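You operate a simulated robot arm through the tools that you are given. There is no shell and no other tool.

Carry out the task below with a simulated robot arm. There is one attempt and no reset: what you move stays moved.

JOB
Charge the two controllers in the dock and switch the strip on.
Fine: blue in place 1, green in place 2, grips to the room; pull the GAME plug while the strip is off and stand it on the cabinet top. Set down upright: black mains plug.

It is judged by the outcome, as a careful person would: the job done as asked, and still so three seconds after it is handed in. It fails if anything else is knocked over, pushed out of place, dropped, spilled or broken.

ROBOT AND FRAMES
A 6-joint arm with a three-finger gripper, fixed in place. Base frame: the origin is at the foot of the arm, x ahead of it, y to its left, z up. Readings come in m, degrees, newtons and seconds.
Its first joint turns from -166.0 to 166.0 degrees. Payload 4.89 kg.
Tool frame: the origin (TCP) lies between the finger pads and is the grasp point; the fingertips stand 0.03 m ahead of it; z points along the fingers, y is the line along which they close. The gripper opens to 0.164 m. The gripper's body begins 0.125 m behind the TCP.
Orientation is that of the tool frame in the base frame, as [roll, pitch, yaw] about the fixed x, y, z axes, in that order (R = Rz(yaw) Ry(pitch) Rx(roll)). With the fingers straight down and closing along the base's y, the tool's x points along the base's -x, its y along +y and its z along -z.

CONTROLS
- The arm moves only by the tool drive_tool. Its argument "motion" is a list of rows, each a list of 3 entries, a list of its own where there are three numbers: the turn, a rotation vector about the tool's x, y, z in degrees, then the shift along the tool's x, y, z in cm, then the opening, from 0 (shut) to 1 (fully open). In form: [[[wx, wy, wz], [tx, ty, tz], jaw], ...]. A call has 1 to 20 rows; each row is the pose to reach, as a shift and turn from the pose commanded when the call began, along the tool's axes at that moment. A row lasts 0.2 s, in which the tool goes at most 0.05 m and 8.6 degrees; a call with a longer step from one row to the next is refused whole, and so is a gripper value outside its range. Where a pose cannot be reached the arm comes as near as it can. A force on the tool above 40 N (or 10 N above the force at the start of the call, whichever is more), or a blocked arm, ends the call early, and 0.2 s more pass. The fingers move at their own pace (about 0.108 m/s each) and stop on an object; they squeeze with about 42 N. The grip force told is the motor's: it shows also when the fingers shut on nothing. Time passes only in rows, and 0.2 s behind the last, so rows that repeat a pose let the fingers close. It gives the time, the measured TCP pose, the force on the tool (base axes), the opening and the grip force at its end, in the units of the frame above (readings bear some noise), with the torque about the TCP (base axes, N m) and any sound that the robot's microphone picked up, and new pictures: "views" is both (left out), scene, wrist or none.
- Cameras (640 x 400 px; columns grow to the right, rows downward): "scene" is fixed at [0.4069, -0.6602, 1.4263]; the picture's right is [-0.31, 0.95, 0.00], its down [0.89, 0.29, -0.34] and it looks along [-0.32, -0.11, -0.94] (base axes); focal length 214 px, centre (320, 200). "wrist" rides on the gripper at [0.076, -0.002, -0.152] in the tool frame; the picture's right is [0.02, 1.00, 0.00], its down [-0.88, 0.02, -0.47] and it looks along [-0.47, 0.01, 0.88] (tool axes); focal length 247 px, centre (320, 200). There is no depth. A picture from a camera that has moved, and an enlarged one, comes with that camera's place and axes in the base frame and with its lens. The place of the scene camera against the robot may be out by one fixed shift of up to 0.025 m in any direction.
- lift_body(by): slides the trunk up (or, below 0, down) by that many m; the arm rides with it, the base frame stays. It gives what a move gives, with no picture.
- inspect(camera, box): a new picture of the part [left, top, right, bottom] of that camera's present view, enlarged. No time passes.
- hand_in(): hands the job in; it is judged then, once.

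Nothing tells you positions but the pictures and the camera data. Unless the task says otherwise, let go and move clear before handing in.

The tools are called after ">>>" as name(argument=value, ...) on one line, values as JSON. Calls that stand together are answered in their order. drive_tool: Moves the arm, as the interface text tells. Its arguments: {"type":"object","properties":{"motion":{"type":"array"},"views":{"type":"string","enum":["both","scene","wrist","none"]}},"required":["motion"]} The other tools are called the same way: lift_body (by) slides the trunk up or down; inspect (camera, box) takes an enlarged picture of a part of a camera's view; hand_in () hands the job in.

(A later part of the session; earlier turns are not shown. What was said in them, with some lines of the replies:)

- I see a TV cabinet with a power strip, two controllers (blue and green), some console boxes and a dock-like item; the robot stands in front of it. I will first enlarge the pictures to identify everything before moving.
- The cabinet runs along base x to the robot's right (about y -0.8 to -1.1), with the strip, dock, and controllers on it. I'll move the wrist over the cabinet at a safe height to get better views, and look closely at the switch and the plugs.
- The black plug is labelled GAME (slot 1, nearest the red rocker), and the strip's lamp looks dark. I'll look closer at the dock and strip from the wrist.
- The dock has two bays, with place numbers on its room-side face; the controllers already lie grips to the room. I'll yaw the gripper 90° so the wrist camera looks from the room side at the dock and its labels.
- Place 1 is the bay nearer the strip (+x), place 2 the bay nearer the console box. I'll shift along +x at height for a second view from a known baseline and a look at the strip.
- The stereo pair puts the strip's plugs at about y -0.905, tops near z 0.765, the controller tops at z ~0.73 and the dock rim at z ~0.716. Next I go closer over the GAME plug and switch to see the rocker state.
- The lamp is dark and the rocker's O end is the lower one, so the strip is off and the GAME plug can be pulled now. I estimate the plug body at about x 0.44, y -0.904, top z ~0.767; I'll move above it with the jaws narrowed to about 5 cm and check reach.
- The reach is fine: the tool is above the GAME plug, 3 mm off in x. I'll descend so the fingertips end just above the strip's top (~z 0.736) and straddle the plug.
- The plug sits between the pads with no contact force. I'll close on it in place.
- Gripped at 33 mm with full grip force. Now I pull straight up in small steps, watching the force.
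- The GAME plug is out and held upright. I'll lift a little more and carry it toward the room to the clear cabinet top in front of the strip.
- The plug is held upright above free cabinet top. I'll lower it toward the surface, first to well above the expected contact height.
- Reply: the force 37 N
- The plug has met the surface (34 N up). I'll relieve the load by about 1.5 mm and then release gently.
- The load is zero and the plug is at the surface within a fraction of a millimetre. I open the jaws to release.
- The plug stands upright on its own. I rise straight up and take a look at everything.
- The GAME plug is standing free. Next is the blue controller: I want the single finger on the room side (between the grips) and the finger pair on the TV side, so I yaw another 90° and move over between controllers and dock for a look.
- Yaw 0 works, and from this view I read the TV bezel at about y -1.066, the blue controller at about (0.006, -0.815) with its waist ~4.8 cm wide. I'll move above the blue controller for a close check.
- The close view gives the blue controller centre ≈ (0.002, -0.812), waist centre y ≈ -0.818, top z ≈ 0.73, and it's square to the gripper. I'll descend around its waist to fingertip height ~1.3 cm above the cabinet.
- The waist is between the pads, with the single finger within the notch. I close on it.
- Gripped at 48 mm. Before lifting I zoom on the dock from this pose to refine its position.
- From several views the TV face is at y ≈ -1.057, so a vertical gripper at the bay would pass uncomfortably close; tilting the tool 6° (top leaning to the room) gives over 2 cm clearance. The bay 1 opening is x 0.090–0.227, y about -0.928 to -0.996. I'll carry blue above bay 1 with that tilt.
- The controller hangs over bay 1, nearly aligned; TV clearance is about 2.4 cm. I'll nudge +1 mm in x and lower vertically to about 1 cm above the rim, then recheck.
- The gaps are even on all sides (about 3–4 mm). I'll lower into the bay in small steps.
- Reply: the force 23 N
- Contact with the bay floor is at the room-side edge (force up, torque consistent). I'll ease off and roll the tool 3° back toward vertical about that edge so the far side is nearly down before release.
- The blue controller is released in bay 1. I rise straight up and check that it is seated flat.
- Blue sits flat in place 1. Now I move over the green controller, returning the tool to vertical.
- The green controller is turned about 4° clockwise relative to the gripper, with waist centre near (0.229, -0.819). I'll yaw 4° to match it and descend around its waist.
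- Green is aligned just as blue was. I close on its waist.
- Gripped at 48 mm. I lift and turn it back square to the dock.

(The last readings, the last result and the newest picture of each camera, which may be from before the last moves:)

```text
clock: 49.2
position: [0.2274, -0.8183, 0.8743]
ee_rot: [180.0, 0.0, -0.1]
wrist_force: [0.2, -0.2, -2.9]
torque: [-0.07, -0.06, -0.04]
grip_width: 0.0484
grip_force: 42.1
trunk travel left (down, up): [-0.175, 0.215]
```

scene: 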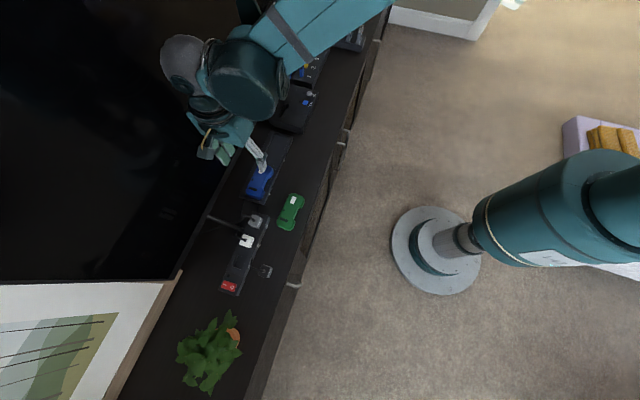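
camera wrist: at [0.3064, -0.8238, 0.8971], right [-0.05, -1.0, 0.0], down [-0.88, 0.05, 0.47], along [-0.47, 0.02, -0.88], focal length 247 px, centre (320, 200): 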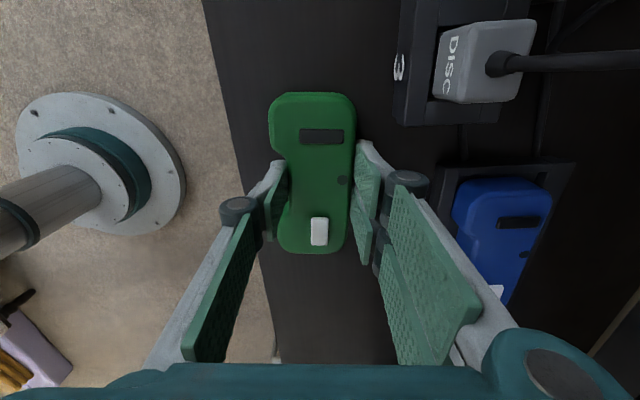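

>>> drive_tool(motion=[[[-1, 0, 0], [-3.5, 0, 0], 0.2], [[-2, 0, 0], [-7.5, 0, 0], 0.2], [[-3, 0, 0], [-11.5, 0.5, 0], 0.2], [[-4, 0, 0], [-15.5, 2, 0], 0.2], [[-5, 0, 0], [-19, 4, 0], 0.2], [[-6, 0, 0], [-21.6, 6.5, 0], 0.2], [[-6, 0, 0], [-21.6, 9, 0], 0.2], [[-6, 0, 0], [-21.6, 11.5, 0], 0.2], [[-6, 0, 0], [-21.6, 13.5, 1], 0.2], [[-6, 0, 0], [-21.6, 14.3, 3], 0.2], [[-6, 0, 0], [-21.6, 14.3, 5.5], 0.2], [[-6, 0, 0], [-21.6, 14.3, 5.5], 0.2]], views="both")

>>> inspect(camera="wrist", box=[220, 40, 420, 165])

>>> inspect(camera="wrist", box=[220, 180, 420, 305])

```text
clock: 51.8
position: [0.0131, -0.9626, 0.8202]
ee_rot: [174.0, 0.0, -0.1]
wrist_force: [0.9, 0.1, -1.4]
torque: [-0.02, -0.01, 0.01]
grip_width: 0.0484
grip_force: 42.3
trunk travel left (down, up): [-0.175, 0.215]
camera wrist: at [0.0883, -0.9449, 0.972], right [0.02, -0.99, 0.1], down [-0.88, 0.03, 0.47], along [-0.47, -0.1, -0.88], focal length 247 px, centre (320, 200)
```

scene: 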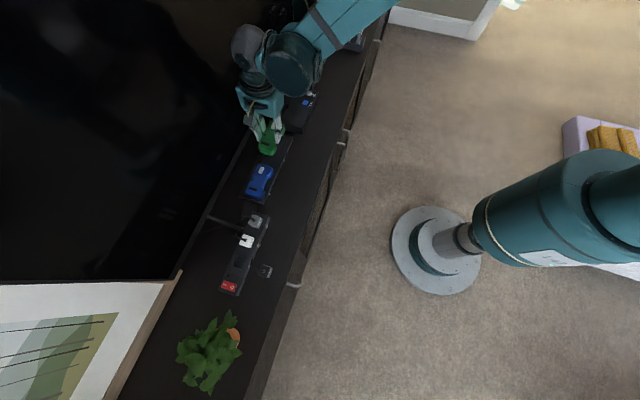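
wrist: 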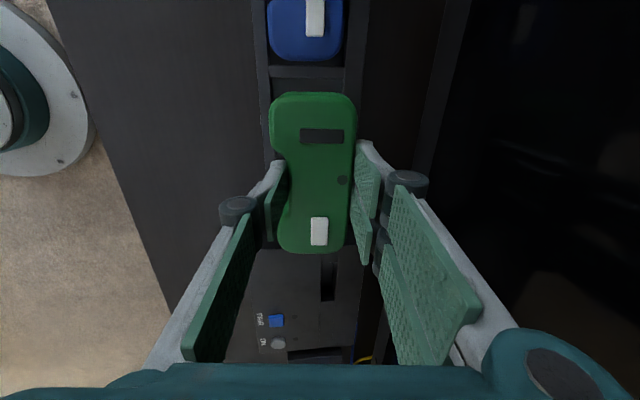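

```text
3.20 times, centred on (320, 102) of wrist
camera zoom: at [0.0883, -0.9449, 0.972], right [0.02, -0.99, 0.1], down [-0.88, 0.03, 0.47], along [-0.47, -0.1, -0.88], focal length 790 px, centre (320, 512)
```

zoom: 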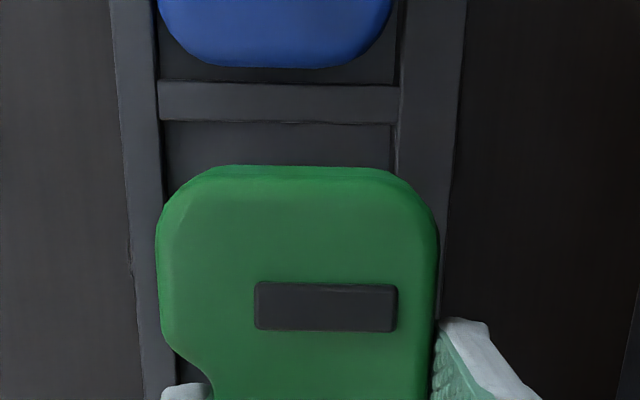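

```text
3.20 times, centred on (320, 242) of wrist
camera zoom: at [0.0883, -0.9449, 0.972], right [0.02, -0.99, 0.1], down [-0.88, 0.03, 0.47], along [-0.47, -0.1, -0.88], focal length 790 px, centre (320, 64)
```

zoom: 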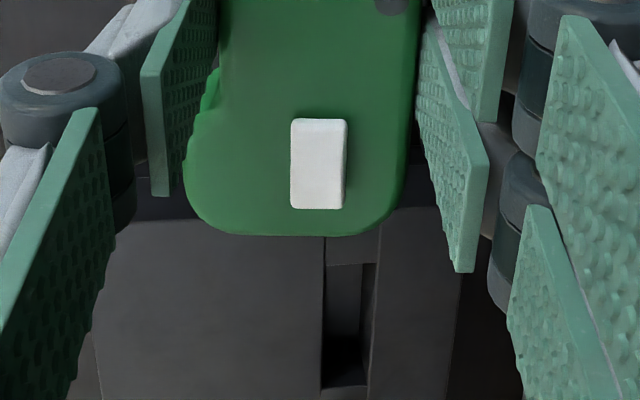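

Green hangs over bay 2; it needs about 2 mm toward the room and 1 mm in +x. I make that correction while lowering to about 1 cm above the rim.

>>> drive_tool(motion=[[[0, 0, 0], [0.1, -0.3, 1], 0.2], [[0, 0, 0], [0.1, -0.41, 2], 0.2], [[0, 0, 0], [0.1, -0.51, 3], 0.2], [[0, 0, 0], [0.1, -0.64, 4.16], 0.2], [[0, 0, 0], [0.1, -0.64, 4.16], 0.2]], views="wrist")

>>> inspect(camera="wrist", box=[240, 40, 400, 140])

>>> inspect(camera="wrist", box=[240, 220, 400, 320])

```text
clock: 53.0
position: [0.0143, -0.9587, 0.7797]
ee_rot: [173.9, 0.0, 0.0]
wrist_force: [0.3, 0.2, -1.5]
torque: [0.02, -0.03, -0.02]
grip_width: 0.0482
grip_force: 41.7
trunk travel left (down, up): [-0.175, 0.215]
camera wrist: at [0.0905, -0.9416, 0.9307], right [0.02, -0.99, 0.1], down [-0.88, 0.03, 0.47], along [-0.47, -0.1, -0.88], focal length 247 px, centre (320, 200)
```

wrist: 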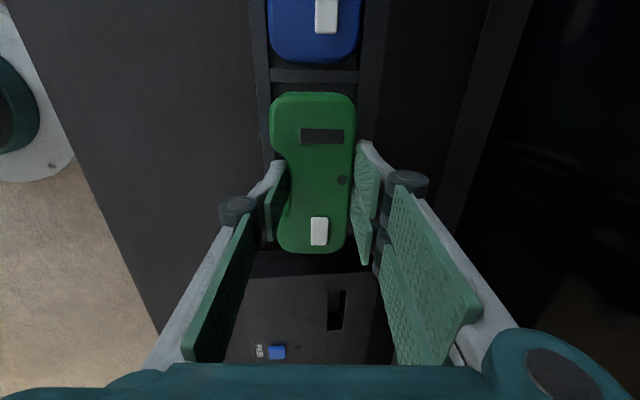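

```text
4.00 times, centred on (320, 90) of wrist
camera zoom: at [0.0905, -0.9416, 0.9307], right [0.02, -0.99, 0.1], down [-0.88, 0.03, 0.47], along [-0.47, -0.1, -0.88], focal length 988 px, centre (320, 640)
```

zoom: 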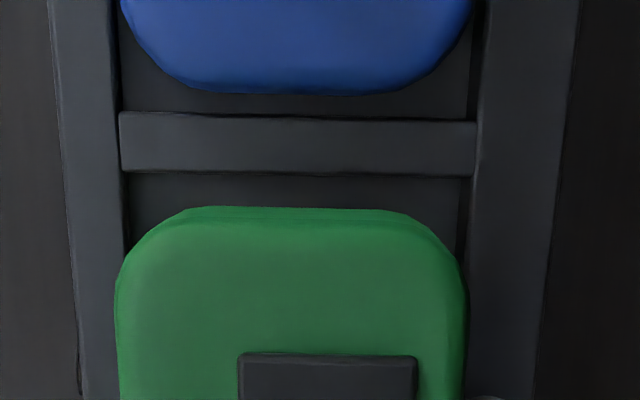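

```text
4.00 times, centred on (320, 270) of wrist
camera zoom: at [0.0905, -0.9416, 0.9307], right [0.02, -0.99, 0.1], down [-0.88, 0.03, 0.47], along [-0.47, -0.1, -0.88], focal length 988 px, centre (320, -80)
```

zoom: 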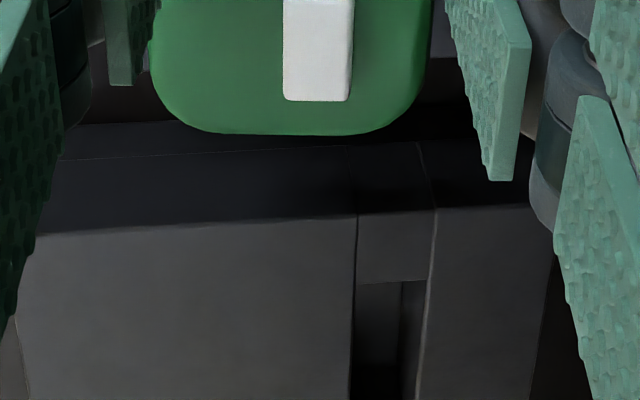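

>>> drive_tool(motion=[[[0, 0, 0], [0, 0.1, 0.4], 0.2], [[0, 0, 0], [0, 0.07, 0.8], 0.2], [[0, 0, 0], [0, 0.03, 1.2], 0.2], [[0, 0, 0], [0, 0, 1.4], 0.2], [[0, 0, 0], [0, 0, 1.4], 0.2]], views="wrist")

>>> inspect(camera="wrist", box=[240, 40, 400, 140])

>>> inspect(camera="wrist", box=[240, 200, 400, 300])

```text
clock: 54.2
position: [0.0137, -0.9614, 0.7651]
ee_rot: [174.0, 0.0, 0.0]
wrist_force: [-0.4, -0.1, -1.3]
torque: [0.02, 0.01, 0.02]
grip_width: 0.0482
grip_force: 42.7
trunk travel left (down, up): [-0.175, 0.215]
camera wrist: at [0.0898, -0.9436, 0.9155], right [0.02, -0.99, 0.1], down [-0.88, 0.03, 0.47], along [-0.47, -0.1, -0.88], focal length 247 px, centre (320, 200)
```

wrist: 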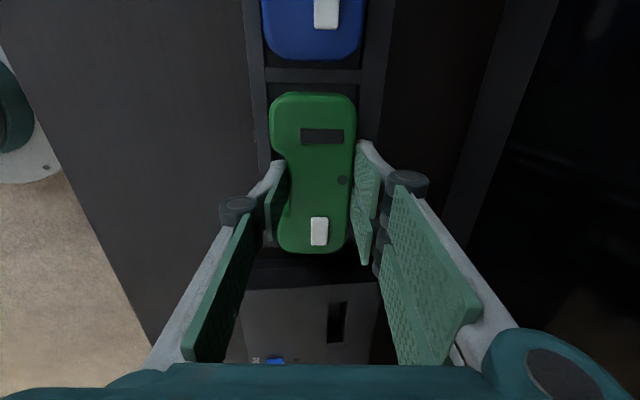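

```text
4.00 times, centred on (320, 90) of wrist
camera zoom: at [0.0898, -0.9436, 0.9155], right [0.02, -0.99, 0.1], down [-0.88, 0.03, 0.47], along [-0.47, -0.1, -0.88], focal length 988 px, centre (320, 640)
```

zoom: 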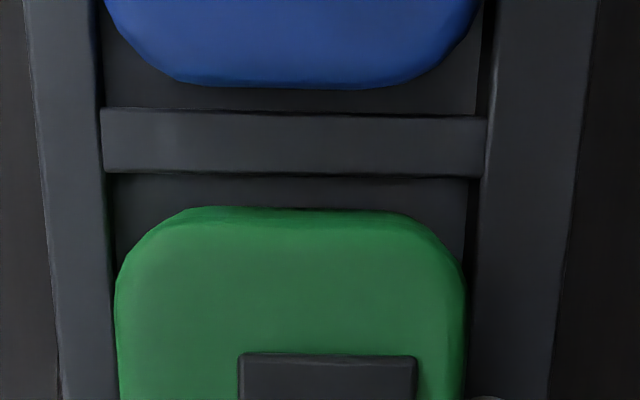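

```text
4.00 times, centred on (320, 250) of wrist
camera zoom: at [0.0898, -0.9436, 0.9155], right [0.02, -0.99, 0.1], down [-0.88, 0.03, 0.47], along [-0.47, -0.1, -0.88], focal length 988 px, centre (320, 0)
```

zoom: 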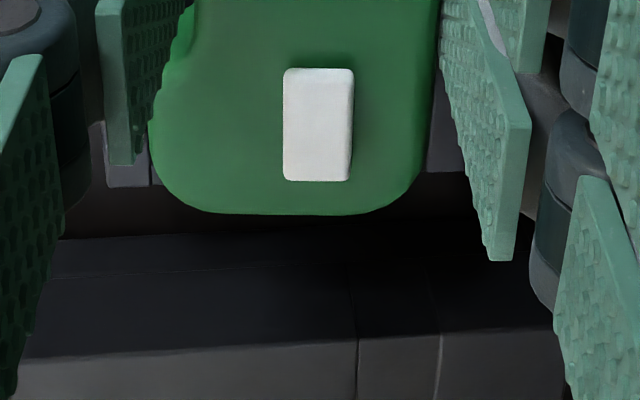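

The gaps around green look even. I lower the last few millimetres to contact.

>>> drive_tool(motion=[[[0, 0, 0], [0, -0.02, 0.2], 0.2], [[0, 0, 0], [0, -0.04, 0.4], 0.2], [[0, 0, 0], [0, -0.05, 0.5], 0.2], [[0, 0, 0], [0, -0.05, 0.5], 0.2]], views="none")

```text
clock: 55.2
position: [0.0149, -0.9606, 0.7587]
ee_rot: [173.9, 0.0, -0.1]
wrist_force: [-1.4, -6.4, 20.9]
torque: [0.39, 0.09, 0.04]
grip_width: 0.0483
grip_force: 42.6
trunk travel left (down, up): [-0.175, 0.215]
```

Contact at the floor as predicted. Same manoeuvre as with blue: ease off and roll 3° back about the room-side edge.

>>> drive_tool(motion=[[[0, 0, 0], [0, 0.01, -0.1], 0.2], [[1, 0, 0], [0, 0.07, -0.06], 0.2], [[2, 0, 0], [0, 0.14, 0], 0.2], [[3, 0, 0], [0, 0.21, 0.06], 0.2], [[3, 0, 0], [0, 0.21, 0.06], 0.2]], views="wrist")

>>> inspect(camera="wrist", box=[240, 40, 400, 140])

```text
clock: 56.4
position: [0.0138, -0.9647, 0.7592]
ee_rot: [176.9, 0.1, 0.0]
wrist_force: [0.0, -1.4, -1.5]
torque: [-0.01, -0.04, -0.03]
grip_width: 0.0485
grip_force: 41.7
trunk travel left (down, up): [-0.175, 0.215]
camera wrist: at [0.0903, -0.9548, 0.911], right [0.02, -1.0, 0.05], down [-0.88, 0.01, 0.47], along [-0.47, -0.06, -0.88], focal length 247 px, centre (320, 200)
```

wrist: 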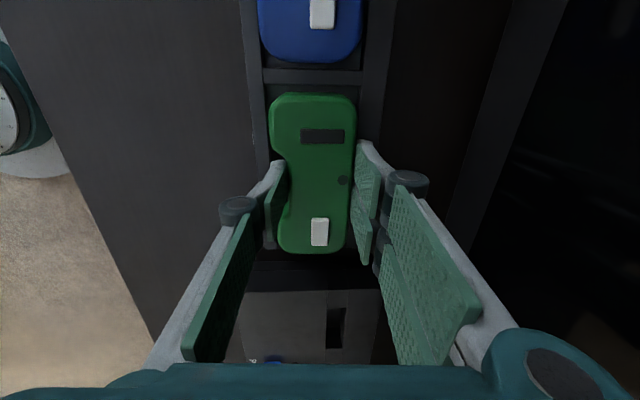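

```text
4.00 times, centred on (320, 90) of wrist
camera zoom: at [0.0903, -0.9548, 0.911], right [0.02, -1.0, 0.05], down [-0.88, 0.01, 0.47], along [-0.47, -0.06, -0.88], focal length 988 px, centre (320, 640)
```

zoom: 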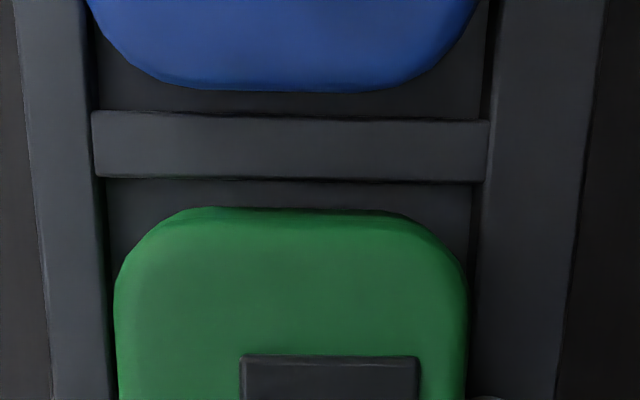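

>>> drive_tool(motion=[[[0, 0, 0], [0, -0.06, 0.08], 0.2], [[0, 0, 0], [0, -0.1, 0.12], 0.2], [[0, 0, 0], [0, -0.1, 0.12], 0.2]], views="none")

```text
clock: 57.2
position: [0.0148, -0.9623, 0.7578]
ee_rot: [176.9, 0.0, 0.0]
wrist_force: [-0.7, -0.1, -2.7]
torque: [0.02, 0.01, 0.02]
grip_width: 0.0485
grip_force: 41.7
trunk travel left (down, up): [-0.175, 0.215]
```

>>> drive_tool(motion=[[[0, 0, 0], [0, 0, 0.05], 0.2], [[0, 0, 0], [0, -0.01, 0.1], 0.2], [[0, 0, 0], [0, -0.01, 0.1], 0.2]], views="none")

```text
clock: 58.0
position: [0.0147, -0.9631, 0.7575]
ee_rot: [176.9, 0.1, 0.0]
wrist_force: [-0.2, -5.4, 16.5]
torque: [0.39, 0.05, 0.02]
grip_width: 0.0484
grip_force: 42.0
trunk travel left (down, up): [-0.175, 0.215]
```

>>> drive_tool(motion=[[[0, 0, 0], [0, 0, -0.06], 0.2], [[0, 0, 0], [0, 0, -0.06], 0.2], [[0, 0, 0], [0, 0, -0.06], 0.3], [[0, 0, 0], [0, 0, -0.06], 0.32], [[0, 0, 0], [0, 0, -0.06], 0.34], [[0, 0, 0], [0, 0, -0.06], 0.35], [[0, 0, 0], [0, 0, -0.06], 0.35]], views="wrist")

>>> inspect(camera="wrist", box=[220, 60, 420, 185])

>>> inspect(camera="wrist", box=[220, 160, 420, 285])

```text
clock: 59.6
position: [0.0152, -0.9628, 0.7559]
ee_rot: [177.0, 0.0, 0.0]
wrist_force: [0.0, 0.5, -0.1]
torque: [0.04, -0.01, 0.0]
grip_width: 0.0574
grip_force: 0.0
trunk travel left (down, up): [-0.175, 0.215]
camera wrist: at [0.0908, -0.9532, 0.9089], right [0.02, -1.0, 0.05], down [-0.88, 0.01, 0.47], along [-0.47, -0.06, -0.88], focal length 247 px, centre (320, 200)
```

wrist: 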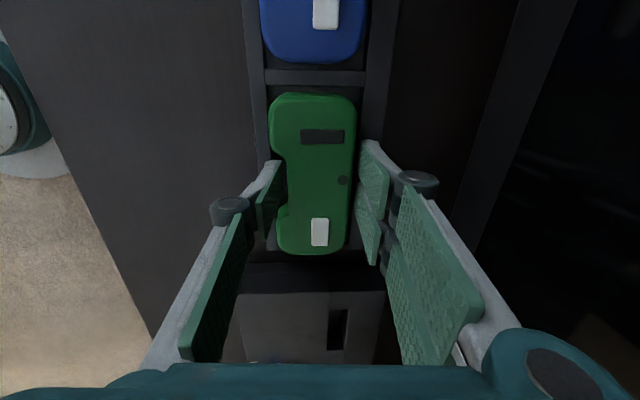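

```text
3.20 times, centred on (320, 122) of wrist
camera zoom: at [0.0908, -0.9532, 0.9089], right [0.02, -1.0, 0.05], down [-0.88, 0.01, 0.47], along [-0.47, -0.06, -0.88], focal length 790 px, centre (320, 448)
```

zoom: 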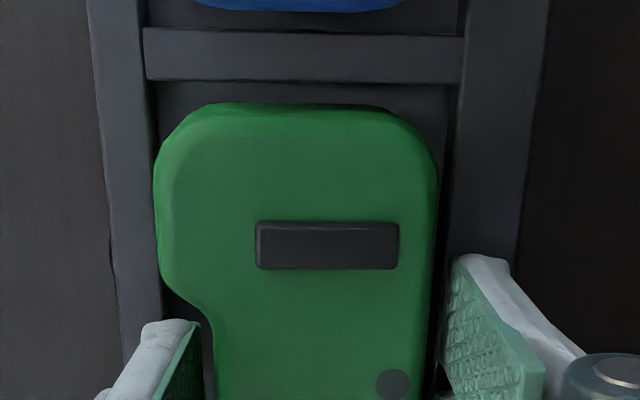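

```text
3.20 times, centred on (320, 222) of wrist
camera zoom: at [0.0908, -0.9532, 0.9089], right [0.02, -1.0, 0.05], down [-0.88, 0.01, 0.47], along [-0.47, -0.06, -0.88], focal length 790 px, centre (320, 128)
```

zoom: 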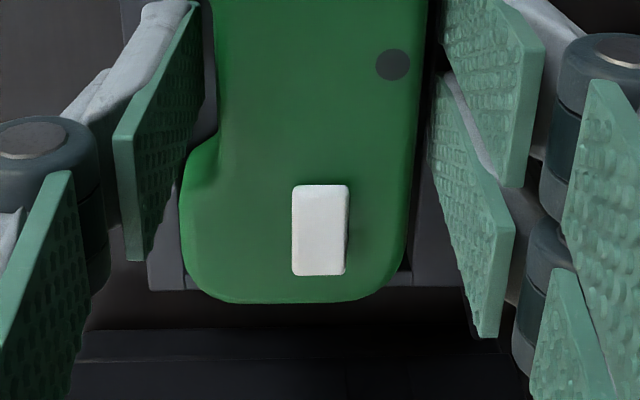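

Green is released in bay 2. I rise straight up and check that both are seated.

>>> drive_tool(motion=[[[0, 0, 0], [0, 0.03, -0.5], 0.35], [[0, 0, 0], [0, 0.08, -1.5], 0.35], [[0, 0, 0], [0, 0.16, -3], 0.35], [[0, 0, 0], [0, 0.26, -5], 0.35], [[0, 0, 0], [0, 0.42, -8], 0.35], [[0, 0, 0], [0, 0.57, -11], 0.35], [[0, 0, 0], [0, 0.68, -13], 0.35], [[0, 0, 0], [0, 0.68, -13], 0.35]], views="both")

>>> inspect(camera="wrist", box=[230, 0, 420, 240])

>>> inspect(camera="scene", box=[200, 120, 330, 300])

```text
clock: 61.4
position: [0.0142, -0.9611, 0.8886]
ee_rot: [177.1, 0.0, 0.0]
wrist_force: [-0.9, -0.3, -0.3]
torque: [-0.05, -0.01, 0.03]
grip_width: 0.0575
grip_force: 0.0
trunk travel left (down, up): [-0.175, 0.215]
camera wrist: at [0.0901, -0.9517, 1.0409], right [0.02, -1.0, 0.05], down [-0.88, 0.01, 0.47], along [-0.47, -0.06, -0.88], focal length 247 px, centre (320, 200)
```

scene: 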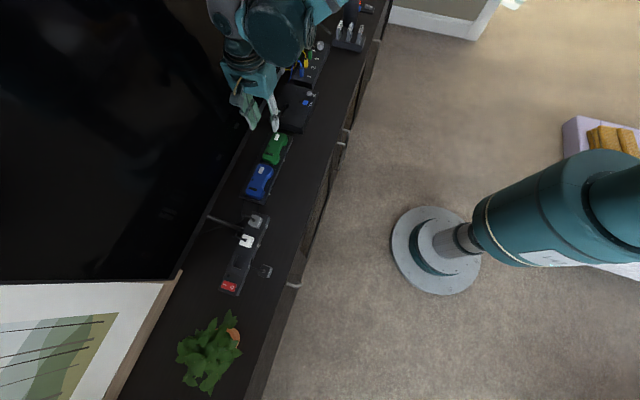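
wrist: 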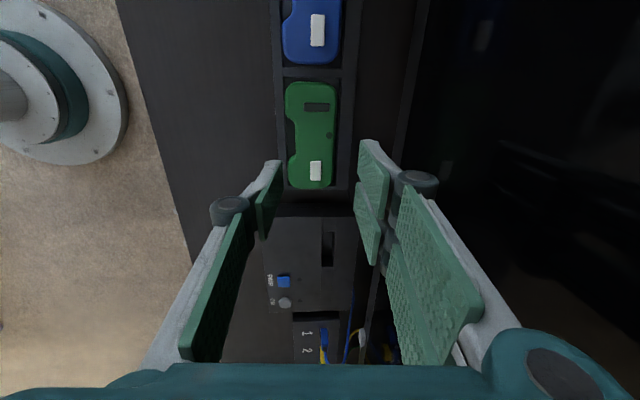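

```text
1.67 times, centred on (325, 120) of wrist
camera zoom: at [0.0901, -0.9517, 1.0409], right [0.02, -1.0, 0.05], down [-0.88, 0.01, 0.47], along [-0.47, -0.06, -0.88], focal length 412 px, centre (312, 333)
```

zoom: 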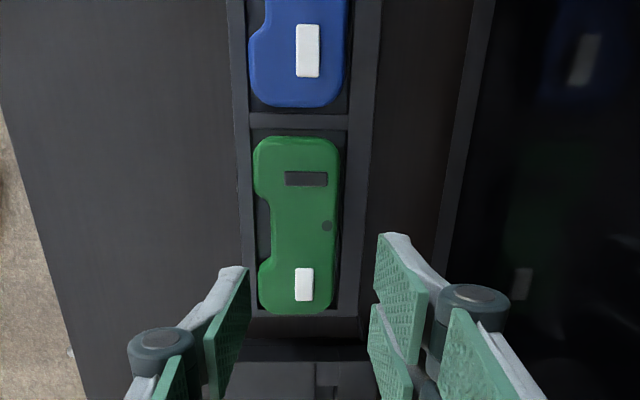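

```text
2.22 times, centred on (265, 210) of scene
camera zoom: at [0.4069, -0.6602, 1.4263], right [-0.31, 0.95, 0.0], down [0.89, 0.29, -0.34], along [-0.32, -0.11, -0.94], focal length 477 px, centre (442, 178)
```

zoom: 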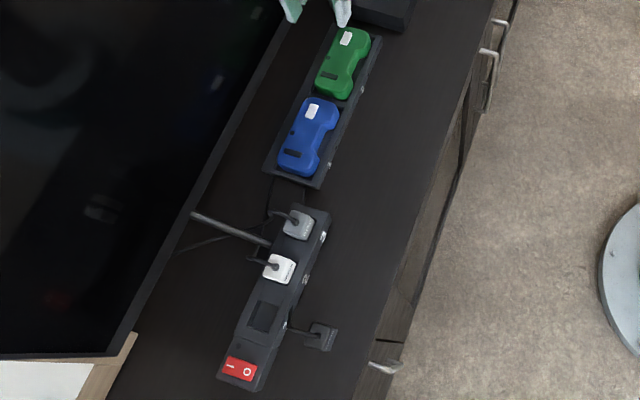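

Both controllers are seated flat: blue in place 1, green in place 2, grips to the room; the GAME plug still stands. Next the switch: I'll retreat up and to the room side, then yaw back so the single finger faces the TV, to press the "I" end of the rocker with that one finger from a fully open gripper (keeps clear of TV, plant and plug).

>>> drive_tool(motion=[[[1, 0, 0], [2, -1.5, -2.5], 0.35], [[2, 0, 0], [5, -3.5, -5], 0.35], [[3, 0, 0], [9, -5.5, -7], 0.4], [[3, 0, 0], [13, -7.5, -8.5], 0.5], [[3, 0, 0], [17, -9.5, -9.7], 0.6], [[3, 0, 0], [21, -11.5, -9.7], 0.7], [[3, 0, 0], [25, -13, -9.7], 0.8], [[3, 0, 0], [28.6, -13.6, -9.7], 0.9], [[3, 0, 0], [28.6, -13.6, -9.7], 1]], views="none")

>>> drive_tool(motion=[[[0, 0, -8], [0.5, 0, 0], 1], [[0, 0, -16], [1, 0, 0], 1], [[0, 0, -24], [2, 0, 0], 1], [[0, 0, -32], [3, 0, 0], 1], [[0, 0, -40], [4, 0, 0], 1], [[0, 0, -48], [5, 0, 0], 1], [[0, 0, -56], [6, 0, 0], 1], [[0, 0, -64], [7, 0, 0], 1], [[0, 0, -72], [8, 0, 0], 1], [[0, 0, -80], [9, 0, 0], 1], [[0, 0, -88], [10, 0, 0], 1], [[0, 0, -90], [10, 0, 0], 1]], views="wrist")

```text
clock: 63.4
position: [0.3014, -0.8216, 0.9779]
ee_rot: [-180.0, -0.1, 0.0]
wrist_force: [-0.3, 0.4, 0.6]
torque: [0.0, 0.01, -0.03]
grip_width: 0.1639
grip_force: 0.0
trunk travel left (down, up): [-0.175, 0.215]
```

```text
clock: 66.0
position: [0.4006, -0.8206, 0.977]
ee_rot: [179.9, 0.0, 90.0]
wrist_force: [-0.6, 0.0, 0.7]
torque: [0.02, -0.01, -0.01]
grip_width: 0.1638
grip_force: 0.0
trunk travel left (down, up): [-0.175, 0.215]
camera wrist: at [0.399, -0.7447, 1.1296], right [1.0, 0.02, 0.0], down [0.02, -0.88, 0.47], along [0.01, -0.47, -0.88], focal length 247 px, centre (320, 200)
```

wrist: 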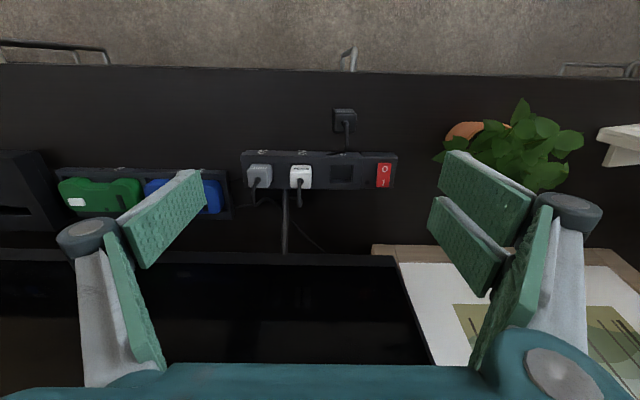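

>>> drive_tool(motion=[[[0, 0, -8], [0, 0.5, 0], 1], [[0, 0, -16], [0, 1, 0], 1], [[0, 0, -24], [0, 1.5, 0], 1], [[0, 0, -32], [0, 2, 0], 1], [[0, 0, -40], [0, 2.5, 0], 1], [[0, 0, -48], [0, 3, 0], 1], [[0, 0, -56], [0, 3.5, 0], 1], [[0, 0, -64], [0, 4, 0], 1], [[0, 0, -72], [0, 5, 0], 1], [[0, 0, -80], [0, 6, 0], 1], [[0, 0, -88], [-0.2, 7, 0], 1], [[0, 0, -90], [-0.4, 8, 0], 1], [[0, 0, -90], [-0.4, 8, 0], 1]], views="both")

>>> inspect(camera="wrist", box=[200, 60, 400, 260])

```text
clock: 68.8
position: [0.4808, -0.8258, 0.9762]
ee_rot: [180.0, 0.0, 179.9]
wrist_force: [1.2, -0.8, 0.0]
torque: [0.01, 0.02, 0.02]
grip_width: 0.164
grip_force: 0.0
trunk travel left (down, up): [-0.175, 0.215]
camera wrist: at [0.4041, -0.8279, 1.1281], right [-0.02, 1.0, 0.0], down [0.88, 0.02, 0.47], along [0.47, 0.01, -0.88], focal length 247 px, centre (320, 200)
```

scene: 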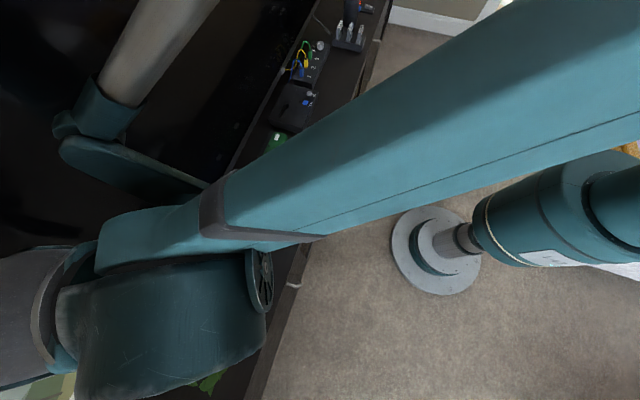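
wrist: 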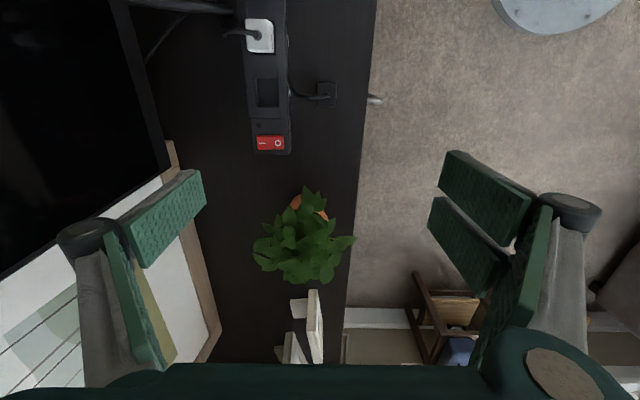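

```text
2.00 times, centred on (300, 160) of wrist
camera zoom: at [0.4041, -0.8279, 1.1281], right [-0.02, 1.0, 0.0], down [0.88, 0.02, 0.47], along [0.47, 0.01, -0.88], focal length 494 px, centre (360, 280)
```

zoom: 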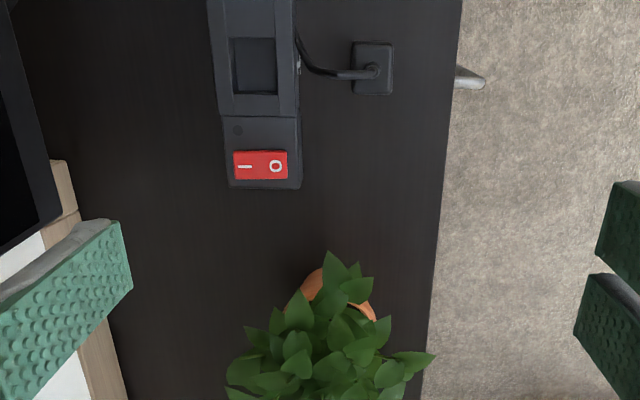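

The rocker's "I" mark is at about (0.5095, -0.917, 0.745). With the jaws fully open the single finger sits 8.7 cm to the TV side of the TCP, so I position the TCP at about (0.5095, -0.831) and come down partway to check alignment.

>>> drive_tool(motion=[[[0, 0, 0], [-1, -0.2, 1.5], 1], [[0, 0, 0], [-2, -0.4, 3.5], 1], [[0, 0, 0], [-2.9, -0.5, 6], 1], [[0, 0, 0], [-2.9, -0.5, 9], 1], [[0, 0, 0], [-2.9, -0.5, 12], 1], [[0, 0, 0], [-2.9, -0.5, 13.5], 1], [[0, 0, 0], [-2.9, -0.5, 13.5], 1]], views="wrist")

>>> inspect(camera="wrist", box=[90, 60, 330, 280])

```text
clock: 70.4
position: [0.5085, -0.8316, 0.8418]
ee_rot: [-179.9, 0.1, -180.0]
wrist_force: [0.0, -0.6, -0.2]
torque: [0.04, 0.03, -0.01]
grip_width: 0.164
grip_force: 0.0
trunk travel left (down, up): [-0.175, 0.215]
camera wrist: at [0.4322, -0.8327, 0.9944], right [-0.02, 1.0, 0.0], down [0.88, 0.02, 0.47], along [0.47, 0.01, -0.88], focal length 247 px, centre (320, 200)
```

wrist: 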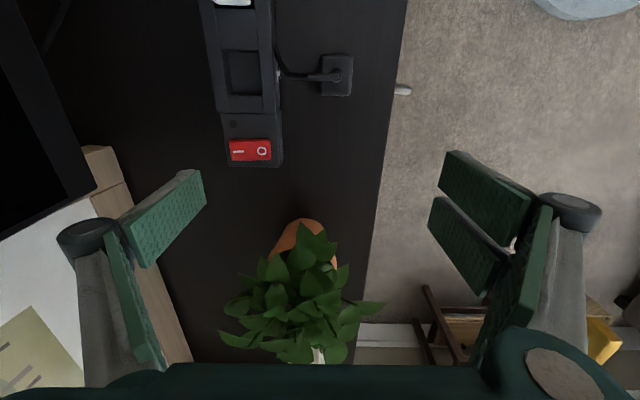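

```text
1.82 times, centred on (210, 170) of wrist
camera zoom: at [0.4322, -0.8327, 0.9944], right [-0.02, 1.0, 0.0], down [0.88, 0.02, 0.47], along [0.47, 0.01, -0.88], focal length 449 px, centre (520, 254)
```

zoom: 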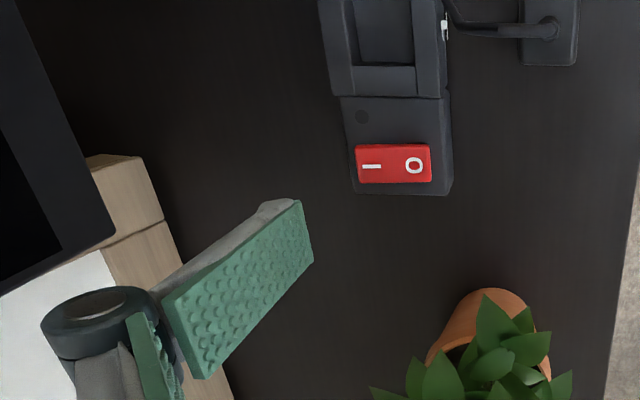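

>>> drive_tool(motion=[[[0, 0, 0], [-0.1, 0, 1.5], 1], [[0, 0, 0], [-0.1, 0, 3], 1], [[0, 0, 0], [-0.1, 0, 4.5], 1], [[0, 0, 0], [-0.1, 0, 5.6], 1], [[0, 0, 0], [-0.1, 0, 5.6], 1]], views="wrist")

>>> inspect(camera="wrist", box=[110, 90, 290, 230])

```text
clock: 71.6
position: [0.51, -0.8304, 0.7847]
ee_rot: [179.9, 0.1, -179.9]
wrist_force: [-0.4, -0.6, 0.0]
torque: [0.01, -0.01, 0.0]
grip_width: 0.164
grip_force: 0.1
trunk travel left (down, up): [-0.175, 0.215]
camera wrist: at [0.4327, -0.8325, 0.9381], right [-0.02, 1.0, 0.0], down [0.88, 0.02, 0.47], along [0.47, 0.01, -0.88], focal length 247 px, centre (320, 200)
```

wrist: 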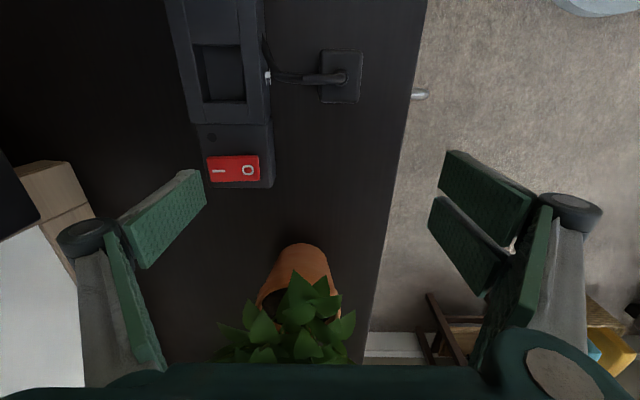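

```text
2.86 times, centred on (200, 160) of wrist
camera zoom: at [0.4327, -0.8325, 0.9381], right [-0.02, 1.0, 0.0], down [0.88, 0.02, 0.47], along [0.47, 0.01, -0.88], focal length 706 px, centre (663, 314)
```

zoom: 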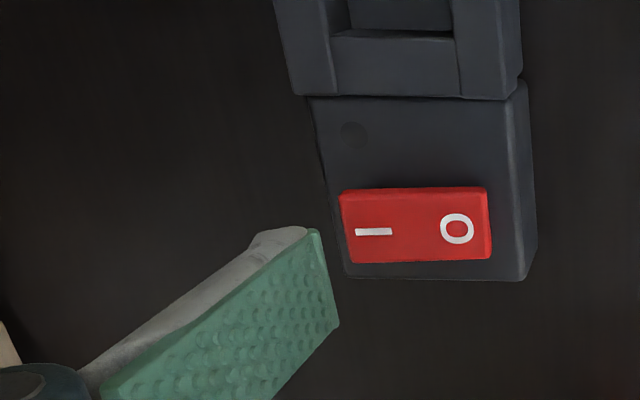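

The fingertip is at the rocker's I end laterally; I shift 2 mm toward the room and lower to just above it.

>>> drive_tool(motion=[[[0, 0, 0], [0, 0.2, 0.8], 1], [[0, 0, 0], [0, 0.2, 1.6], 1], [[0, 0, 0], [0, 0.2, 2.2], 1], [[0, 0, 0], [0, 0.2, 2.2], 1]], views="wrist")

>>> inspect(camera="wrist", box=[110, 90, 290, 230])

```text
clock: 72.6
position: [0.511, -0.8296, 0.7645]
ee_rot: [-180.0, 0.0, -180.0]
wrist_force: [0.4, 0.6, 0.1]
torque: [0.0, -0.01, -0.01]
grip_width: 0.1639
grip_force: 0.0
trunk travel left (down, up): [-0.175, 0.215]
camera wrist: at [0.4342, -0.8319, 0.917], right [-0.02, 1.0, 0.0], down [0.88, 0.02, 0.47], along [0.47, 0.01, -0.88], focal length 247 px, centre (320, 200)
```

wrist: 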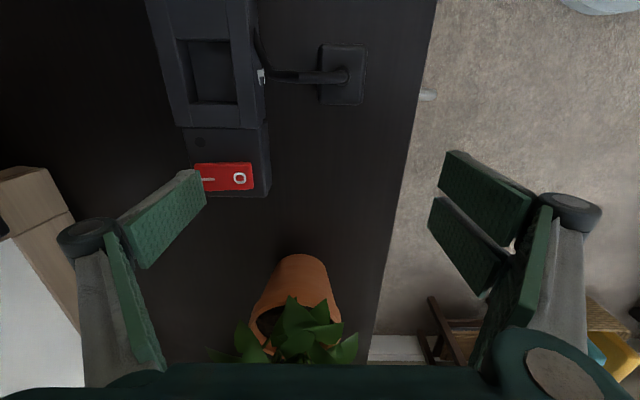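

```text
2.86 times, centred on (200, 160) of wrist
camera zoom: at [0.4342, -0.8319, 0.917], right [-0.02, 1.0, 0.0], down [0.88, 0.02, 0.47], along [0.47, 0.01, -0.88], focal length 706 px, centre (663, 314)
```

zoom: 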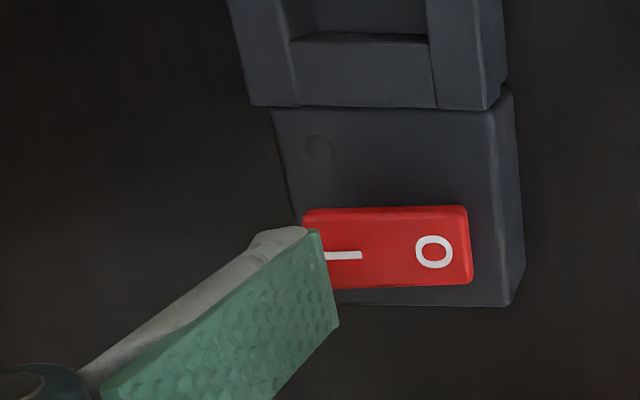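

>>> drive_tool(motion=[[[0, 0, 0], [0.1, 0, 0.2], 1], [[0, 0, 0], [0.1, 0, 0.4], 1], [[0, 0, 0], [0.1, 0, 0.6], 1], [[0, 0, 0], [0.1, 0, 0.8], 1], [[0, 0, 0], [0.1, 0, 0.8], 1]], views="wrist")

>>> inspect(camera="wrist", box=[110, 90, 290, 230])

```text
clock: 73.8
position: [0.5094, -0.8284, 0.7563]
ee_rot: [-180.0, 0.0, -180.0]
wrist_force: [0.2, 0.0, -0.8]
torque: [0.04, 0.01, 0.0]
grip_width: 0.1639
grip_force: 0.1
trunk travel left (down, up): [-0.175, 0.215]
camera wrist: at [0.4324, -0.83, 0.9088], right [-0.02, 1.0, 0.0], down [0.88, 0.02, 0.47], along [0.47, 0.01, -0.88], focal length 247 px, centre (320, 200)
```

wrist: 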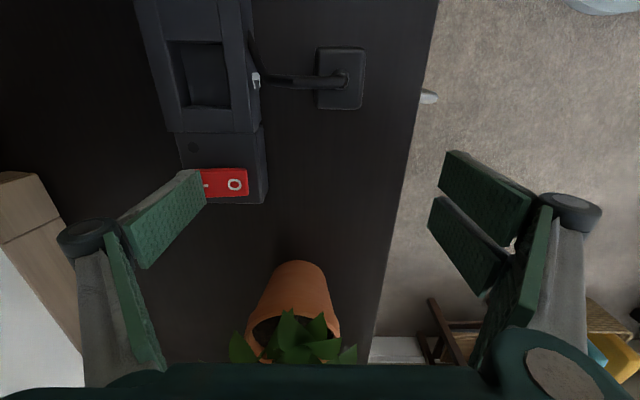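

```text
2.86 times, centred on (200, 160) of wrist
camera zoom: at [0.4324, -0.83, 0.9088], right [-0.02, 1.0, 0.0], down [0.88, 0.02, 0.47], along [0.47, 0.01, -0.88], focal length 706 px, centre (663, 314)
```

zoom: 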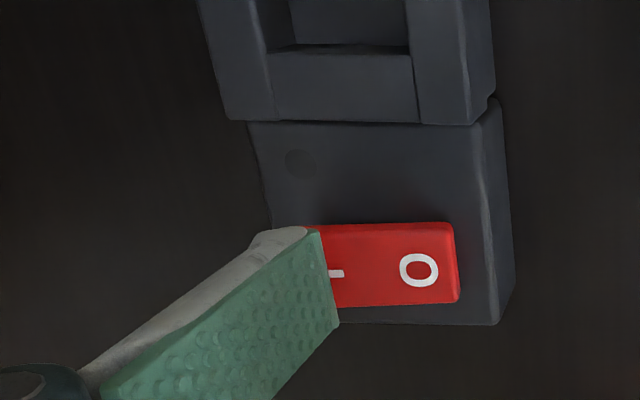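

>>> drive_tool(motion=[[[0, 0, 0], [0, 0, 0.15], 1], [[0, 0, 0], [0, 0, 0.3], 1], [[0, 0, 0], [0, 0, 0.45], 1], [[0, 0, 0], [0, 0, 0.45], 1]], views="wrist")

>>> inspect(camera="wrist", box=[110, 90, 290, 230])

```text
clock: 74.8
position: [0.5094, -0.8289, 0.7518]
ee_rot: [179.9, 0.1, -180.0]
wrist_force: [-0.6, 0.1, -0.3]
torque: [0.0, -0.03, 0.02]
grip_width: 0.1645
grip_force: 0.1
trunk travel left (down, up): [-0.175, 0.215]
camera wrist: at [0.4324, -0.8299, 0.9039], right [-0.02, 1.0, 0.0], down [0.88, 0.02, 0.47], along [0.47, 0.01, -0.88], focal length 247 px, centre (320, 200)
```

wrist: 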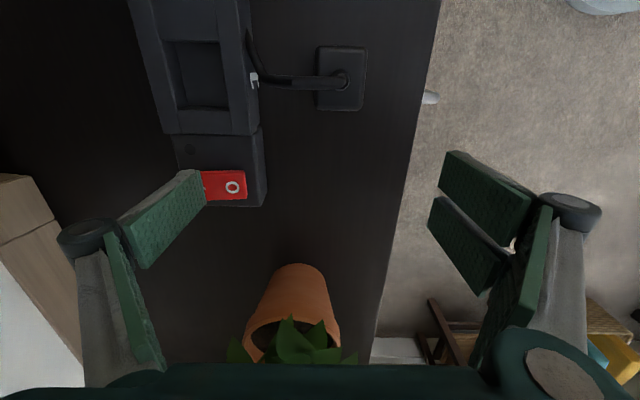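

```text
2.86 times, centred on (200, 160) of wrist
camera zoom: at [0.4324, -0.8299, 0.9039], right [-0.02, 1.0, 0.0], down [0.88, 0.02, 0.47], along [0.47, 0.01, -0.88], focal length 706 px, centre (663, 314)
```

zoom: 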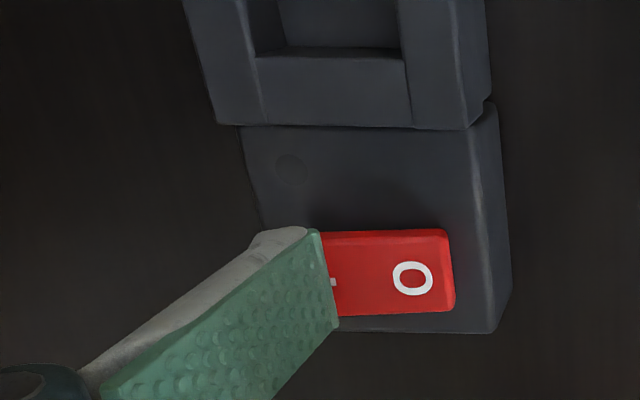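

>>> drive_tool(motion=[[[0, 0, 0], [0, 0, 0.15], 1], [[0, 0, 0], [0, 0, 0.3], 1], [[0, 0, 0], [0, 0, 0.45], 1], [[0, 0, 0], [0, 0, 0.45], 1]], views="wrist")

>>> inspect(camera="wrist", box=[110, 90, 290, 230])

```text
clock: 75.8
position: [0.5094, -0.8281, 0.7463]
ee_rot: [-180.0, 0.0, 179.9]
wrist_force: [0.9, 0.8, 2.9]
torque: [-0.29, 0.01, 0.08]
grip_width: 0.1639
grip_force: 0.1
trunk travel left (down, up): [-0.175, 0.215]
heard: click
camera wrist: at [0.4324, -0.8293, 0.8988], right [-0.02, 1.0, 0.0], down [0.88, 0.02, 0.47], along [0.47, 0.01, -0.88], focal length 247 px, centre (320, 200)
```

wrist: 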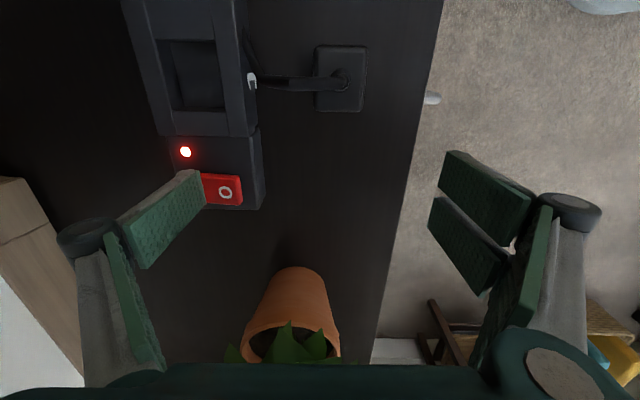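

```text
2.86 times, centred on (200, 160) of wrist
camera zoom: at [0.4324, -0.8293, 0.8988], right [-0.02, 1.0, 0.0], down [0.88, 0.02, 0.47], along [0.47, 0.01, -0.88], focal length 706 px, centre (663, 314)
```

zoom: 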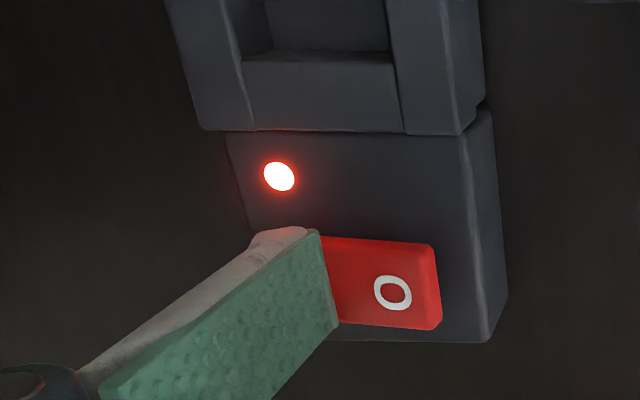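

A click was heard and the strip's lamp is lit. I lift straight up off the switch and go clear.

>>> drive_tool(motion=[[[0, 0, 0], [0, 0, -0.5], 1], [[0, 0, 0], [0, 0, -2], 1], [[0, 0, 0], [0, 0, -5], 1], [[0, 0, 0], [0, 0, -9], 1], [[0, 0, 0], [0, 0, -13], 1], [[0, 0, 0], [0, 0, -17], 1], [[0, 0, 0], [0, 0, -21], 1], [[0, 0, 0], [0, 0, -25], 1], [[0, 0, 0], [0, 0, -25], 1]], views="both")

>>> inspect(camera="wrist", box=[200, 0, 400, 160])

```text
clock: 77.8
position: [0.5117, -0.8256, 0.9977]
ee_rot: [179.9, 0.0, 179.9]
wrist_force: [-1.0, -0.1, 0.9]
torque: [-0.04, -0.04, 0.02]
grip_width: 0.164
grip_force: 0.0
trunk travel left (down, up): [-0.175, 0.215]
camera wrist: at [0.4341, -0.8264, 1.1502], right [-0.02, 1.0, 0.0], down [0.88, 0.02, 0.47], along [0.47, 0.01, -0.88], focal length 247 px, centre (320, 200)
```

scene: 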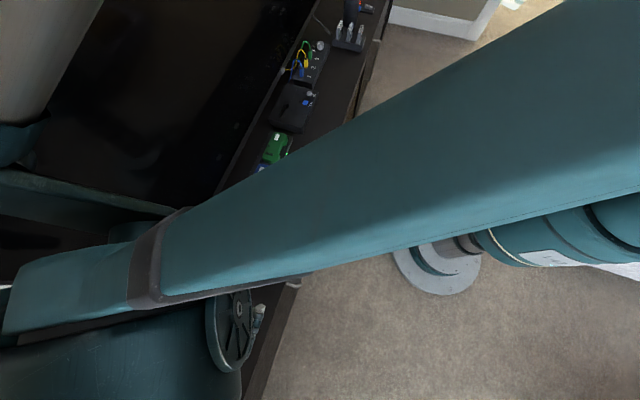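
wrist: 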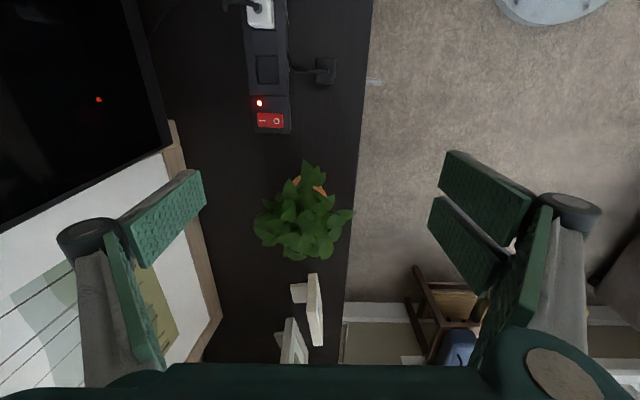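

```text
2.50 times, centred on (300, 80) of wrist
camera zoom: at [0.4341, -0.8264, 1.1502], right [-0.02, 1.0, 0.0], down [0.88, 0.02, 0.47], along [0.47, 0.01, -0.88], focal length 617 px, centre (370, 500)
```

zoom: 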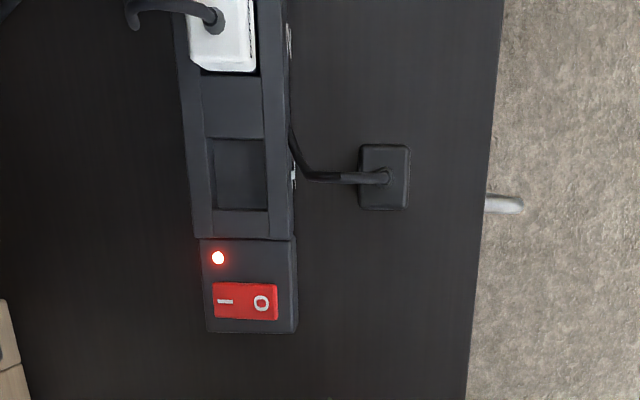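

The strip is on and the GAME plug stands by it. I move the arm away toward the room and look at the dock lamps.

>>> drive_tool(motion=[[[0, 0, 0], [2, 2, -2], 1], [[0, 0, 0], [5, 4, -4], 1], [[0, 0, 0], [8, 6, -6], 1], [[0, 0, 0], [12, 8, -8], 1], [[0, 0, 0], [16, 10, -9], 1], [[0, 0, 0], [20, 12, -9], 1], [[0, 0, 0], [24, 14, -9], 1], [[0, 0, 0], [28, 16, -9], 1], [[0, 0, 0], [31, 18, -9], 1], [[0, 0, 0], [34, 20, -9], 1], [[0, 0, 0], [36, 22, -9], 1], [[0, 0, 0], [36, 24, -9], 1], [[0, 0, 0], [36, 24, -9], 1]], views="both")

>>> inspect(camera="scene", box=[200, 110, 330, 300])

>>> inspect(camera="scene", box=[235, 120, 305, 210])

>>> inspect(camera="scene", box=[215, 220, 285, 310])

```text
clock: 80.6
position: [0.1501, -0.5874, 1.088]
ee_rot: [180.0, 0.0, -180.0]
wrist_force: [-1.2, -0.6, 0.3]
torque: [-0.05, -0.05, 0.03]
grip_width: 0.1643
grip_force: 0.1
trunk travel left (down, up): [-0.175, 0.215]
camera wrist: at [0.073, -0.5894, 1.24], right [-0.02, 1.0, 0.0], down [0.88, 0.02, 0.47], along [0.47, 0.01, -0.88], focal length 247 px, centre (320, 200)
```

scene: 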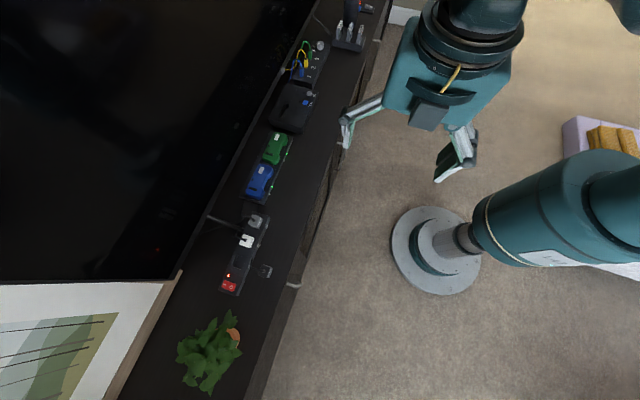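
wrist: 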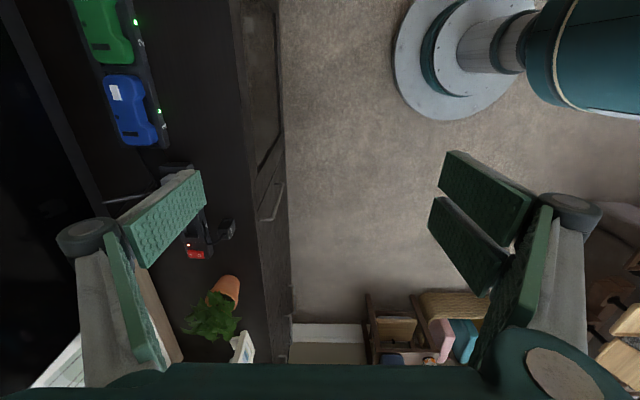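

```text
2.11 times, centred on (265, 205) of scene
camera zoom: at [0.4069, -0.6602, 1.4263], right [-0.31, 0.95, 0.0], down [0.89, 0.29, -0.34], along [-0.32, -0.11, -0.94], focal length 452 px, centre (436, 190)
```

zoom: 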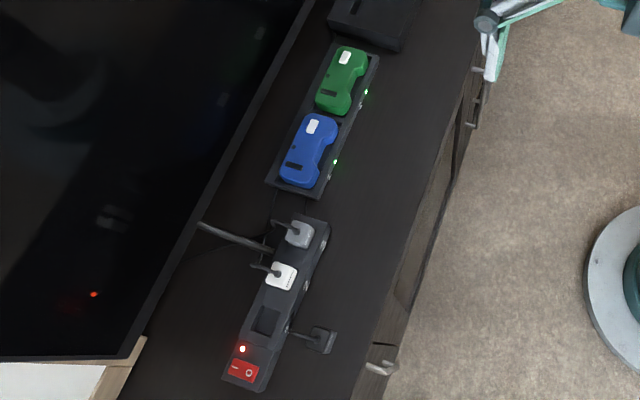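

```text
4.44 times, centred on (270, 165) of scene
camera zoom: at [0.4069, -0.6602, 1.4263], right [-0.31, 0.95, 0.0], down [0.89, 0.29, -0.34], along [-0.32, -0.11, -0.94], focal length 953 px, centre (542, 356)
```

zoom: 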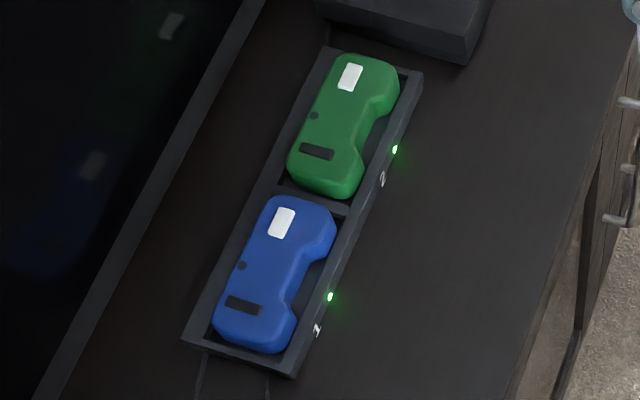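

```text
4.44 times, centred on (250, 265) of scene
camera zoom: at [0.4069, -0.6602, 1.4263], right [-0.31, 0.95, 0.0], down [0.89, 0.29, -0.34], along [-0.32, -0.11, -0.94], focal length 953 px, centre (631, -89)
```

zoom: 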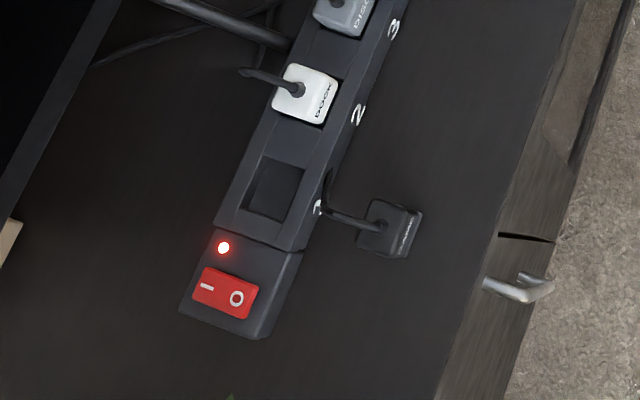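

Both dock lamps are green with blue in place 1 and green in place 2, grips to the room. The strip's lamp is lit, the GAME plug stands upright on the cabinet top, nothing else has moved, and the arm is clear, so I hand the job in.

>>> hand_in()

```text
The job is handed in.
```

The job is done and handed in. Both controllers are charging in the dock and the strip is on.

- **Controllers:** blue is in place 1 and green is in place 2, both with grips to the room. Both dock lamps turned green once the strip was on.
- **GAME plug:** I pulled it while the strip was off. It is standing upright on the cabinet top, in front of the strip.
- **Strip:** I pressed the "I" end of the switch; it clicked and its lamp is lit.

In the last pictures nothing else on the cabinet had moved or tipped, and the arm was clear before I handed in.
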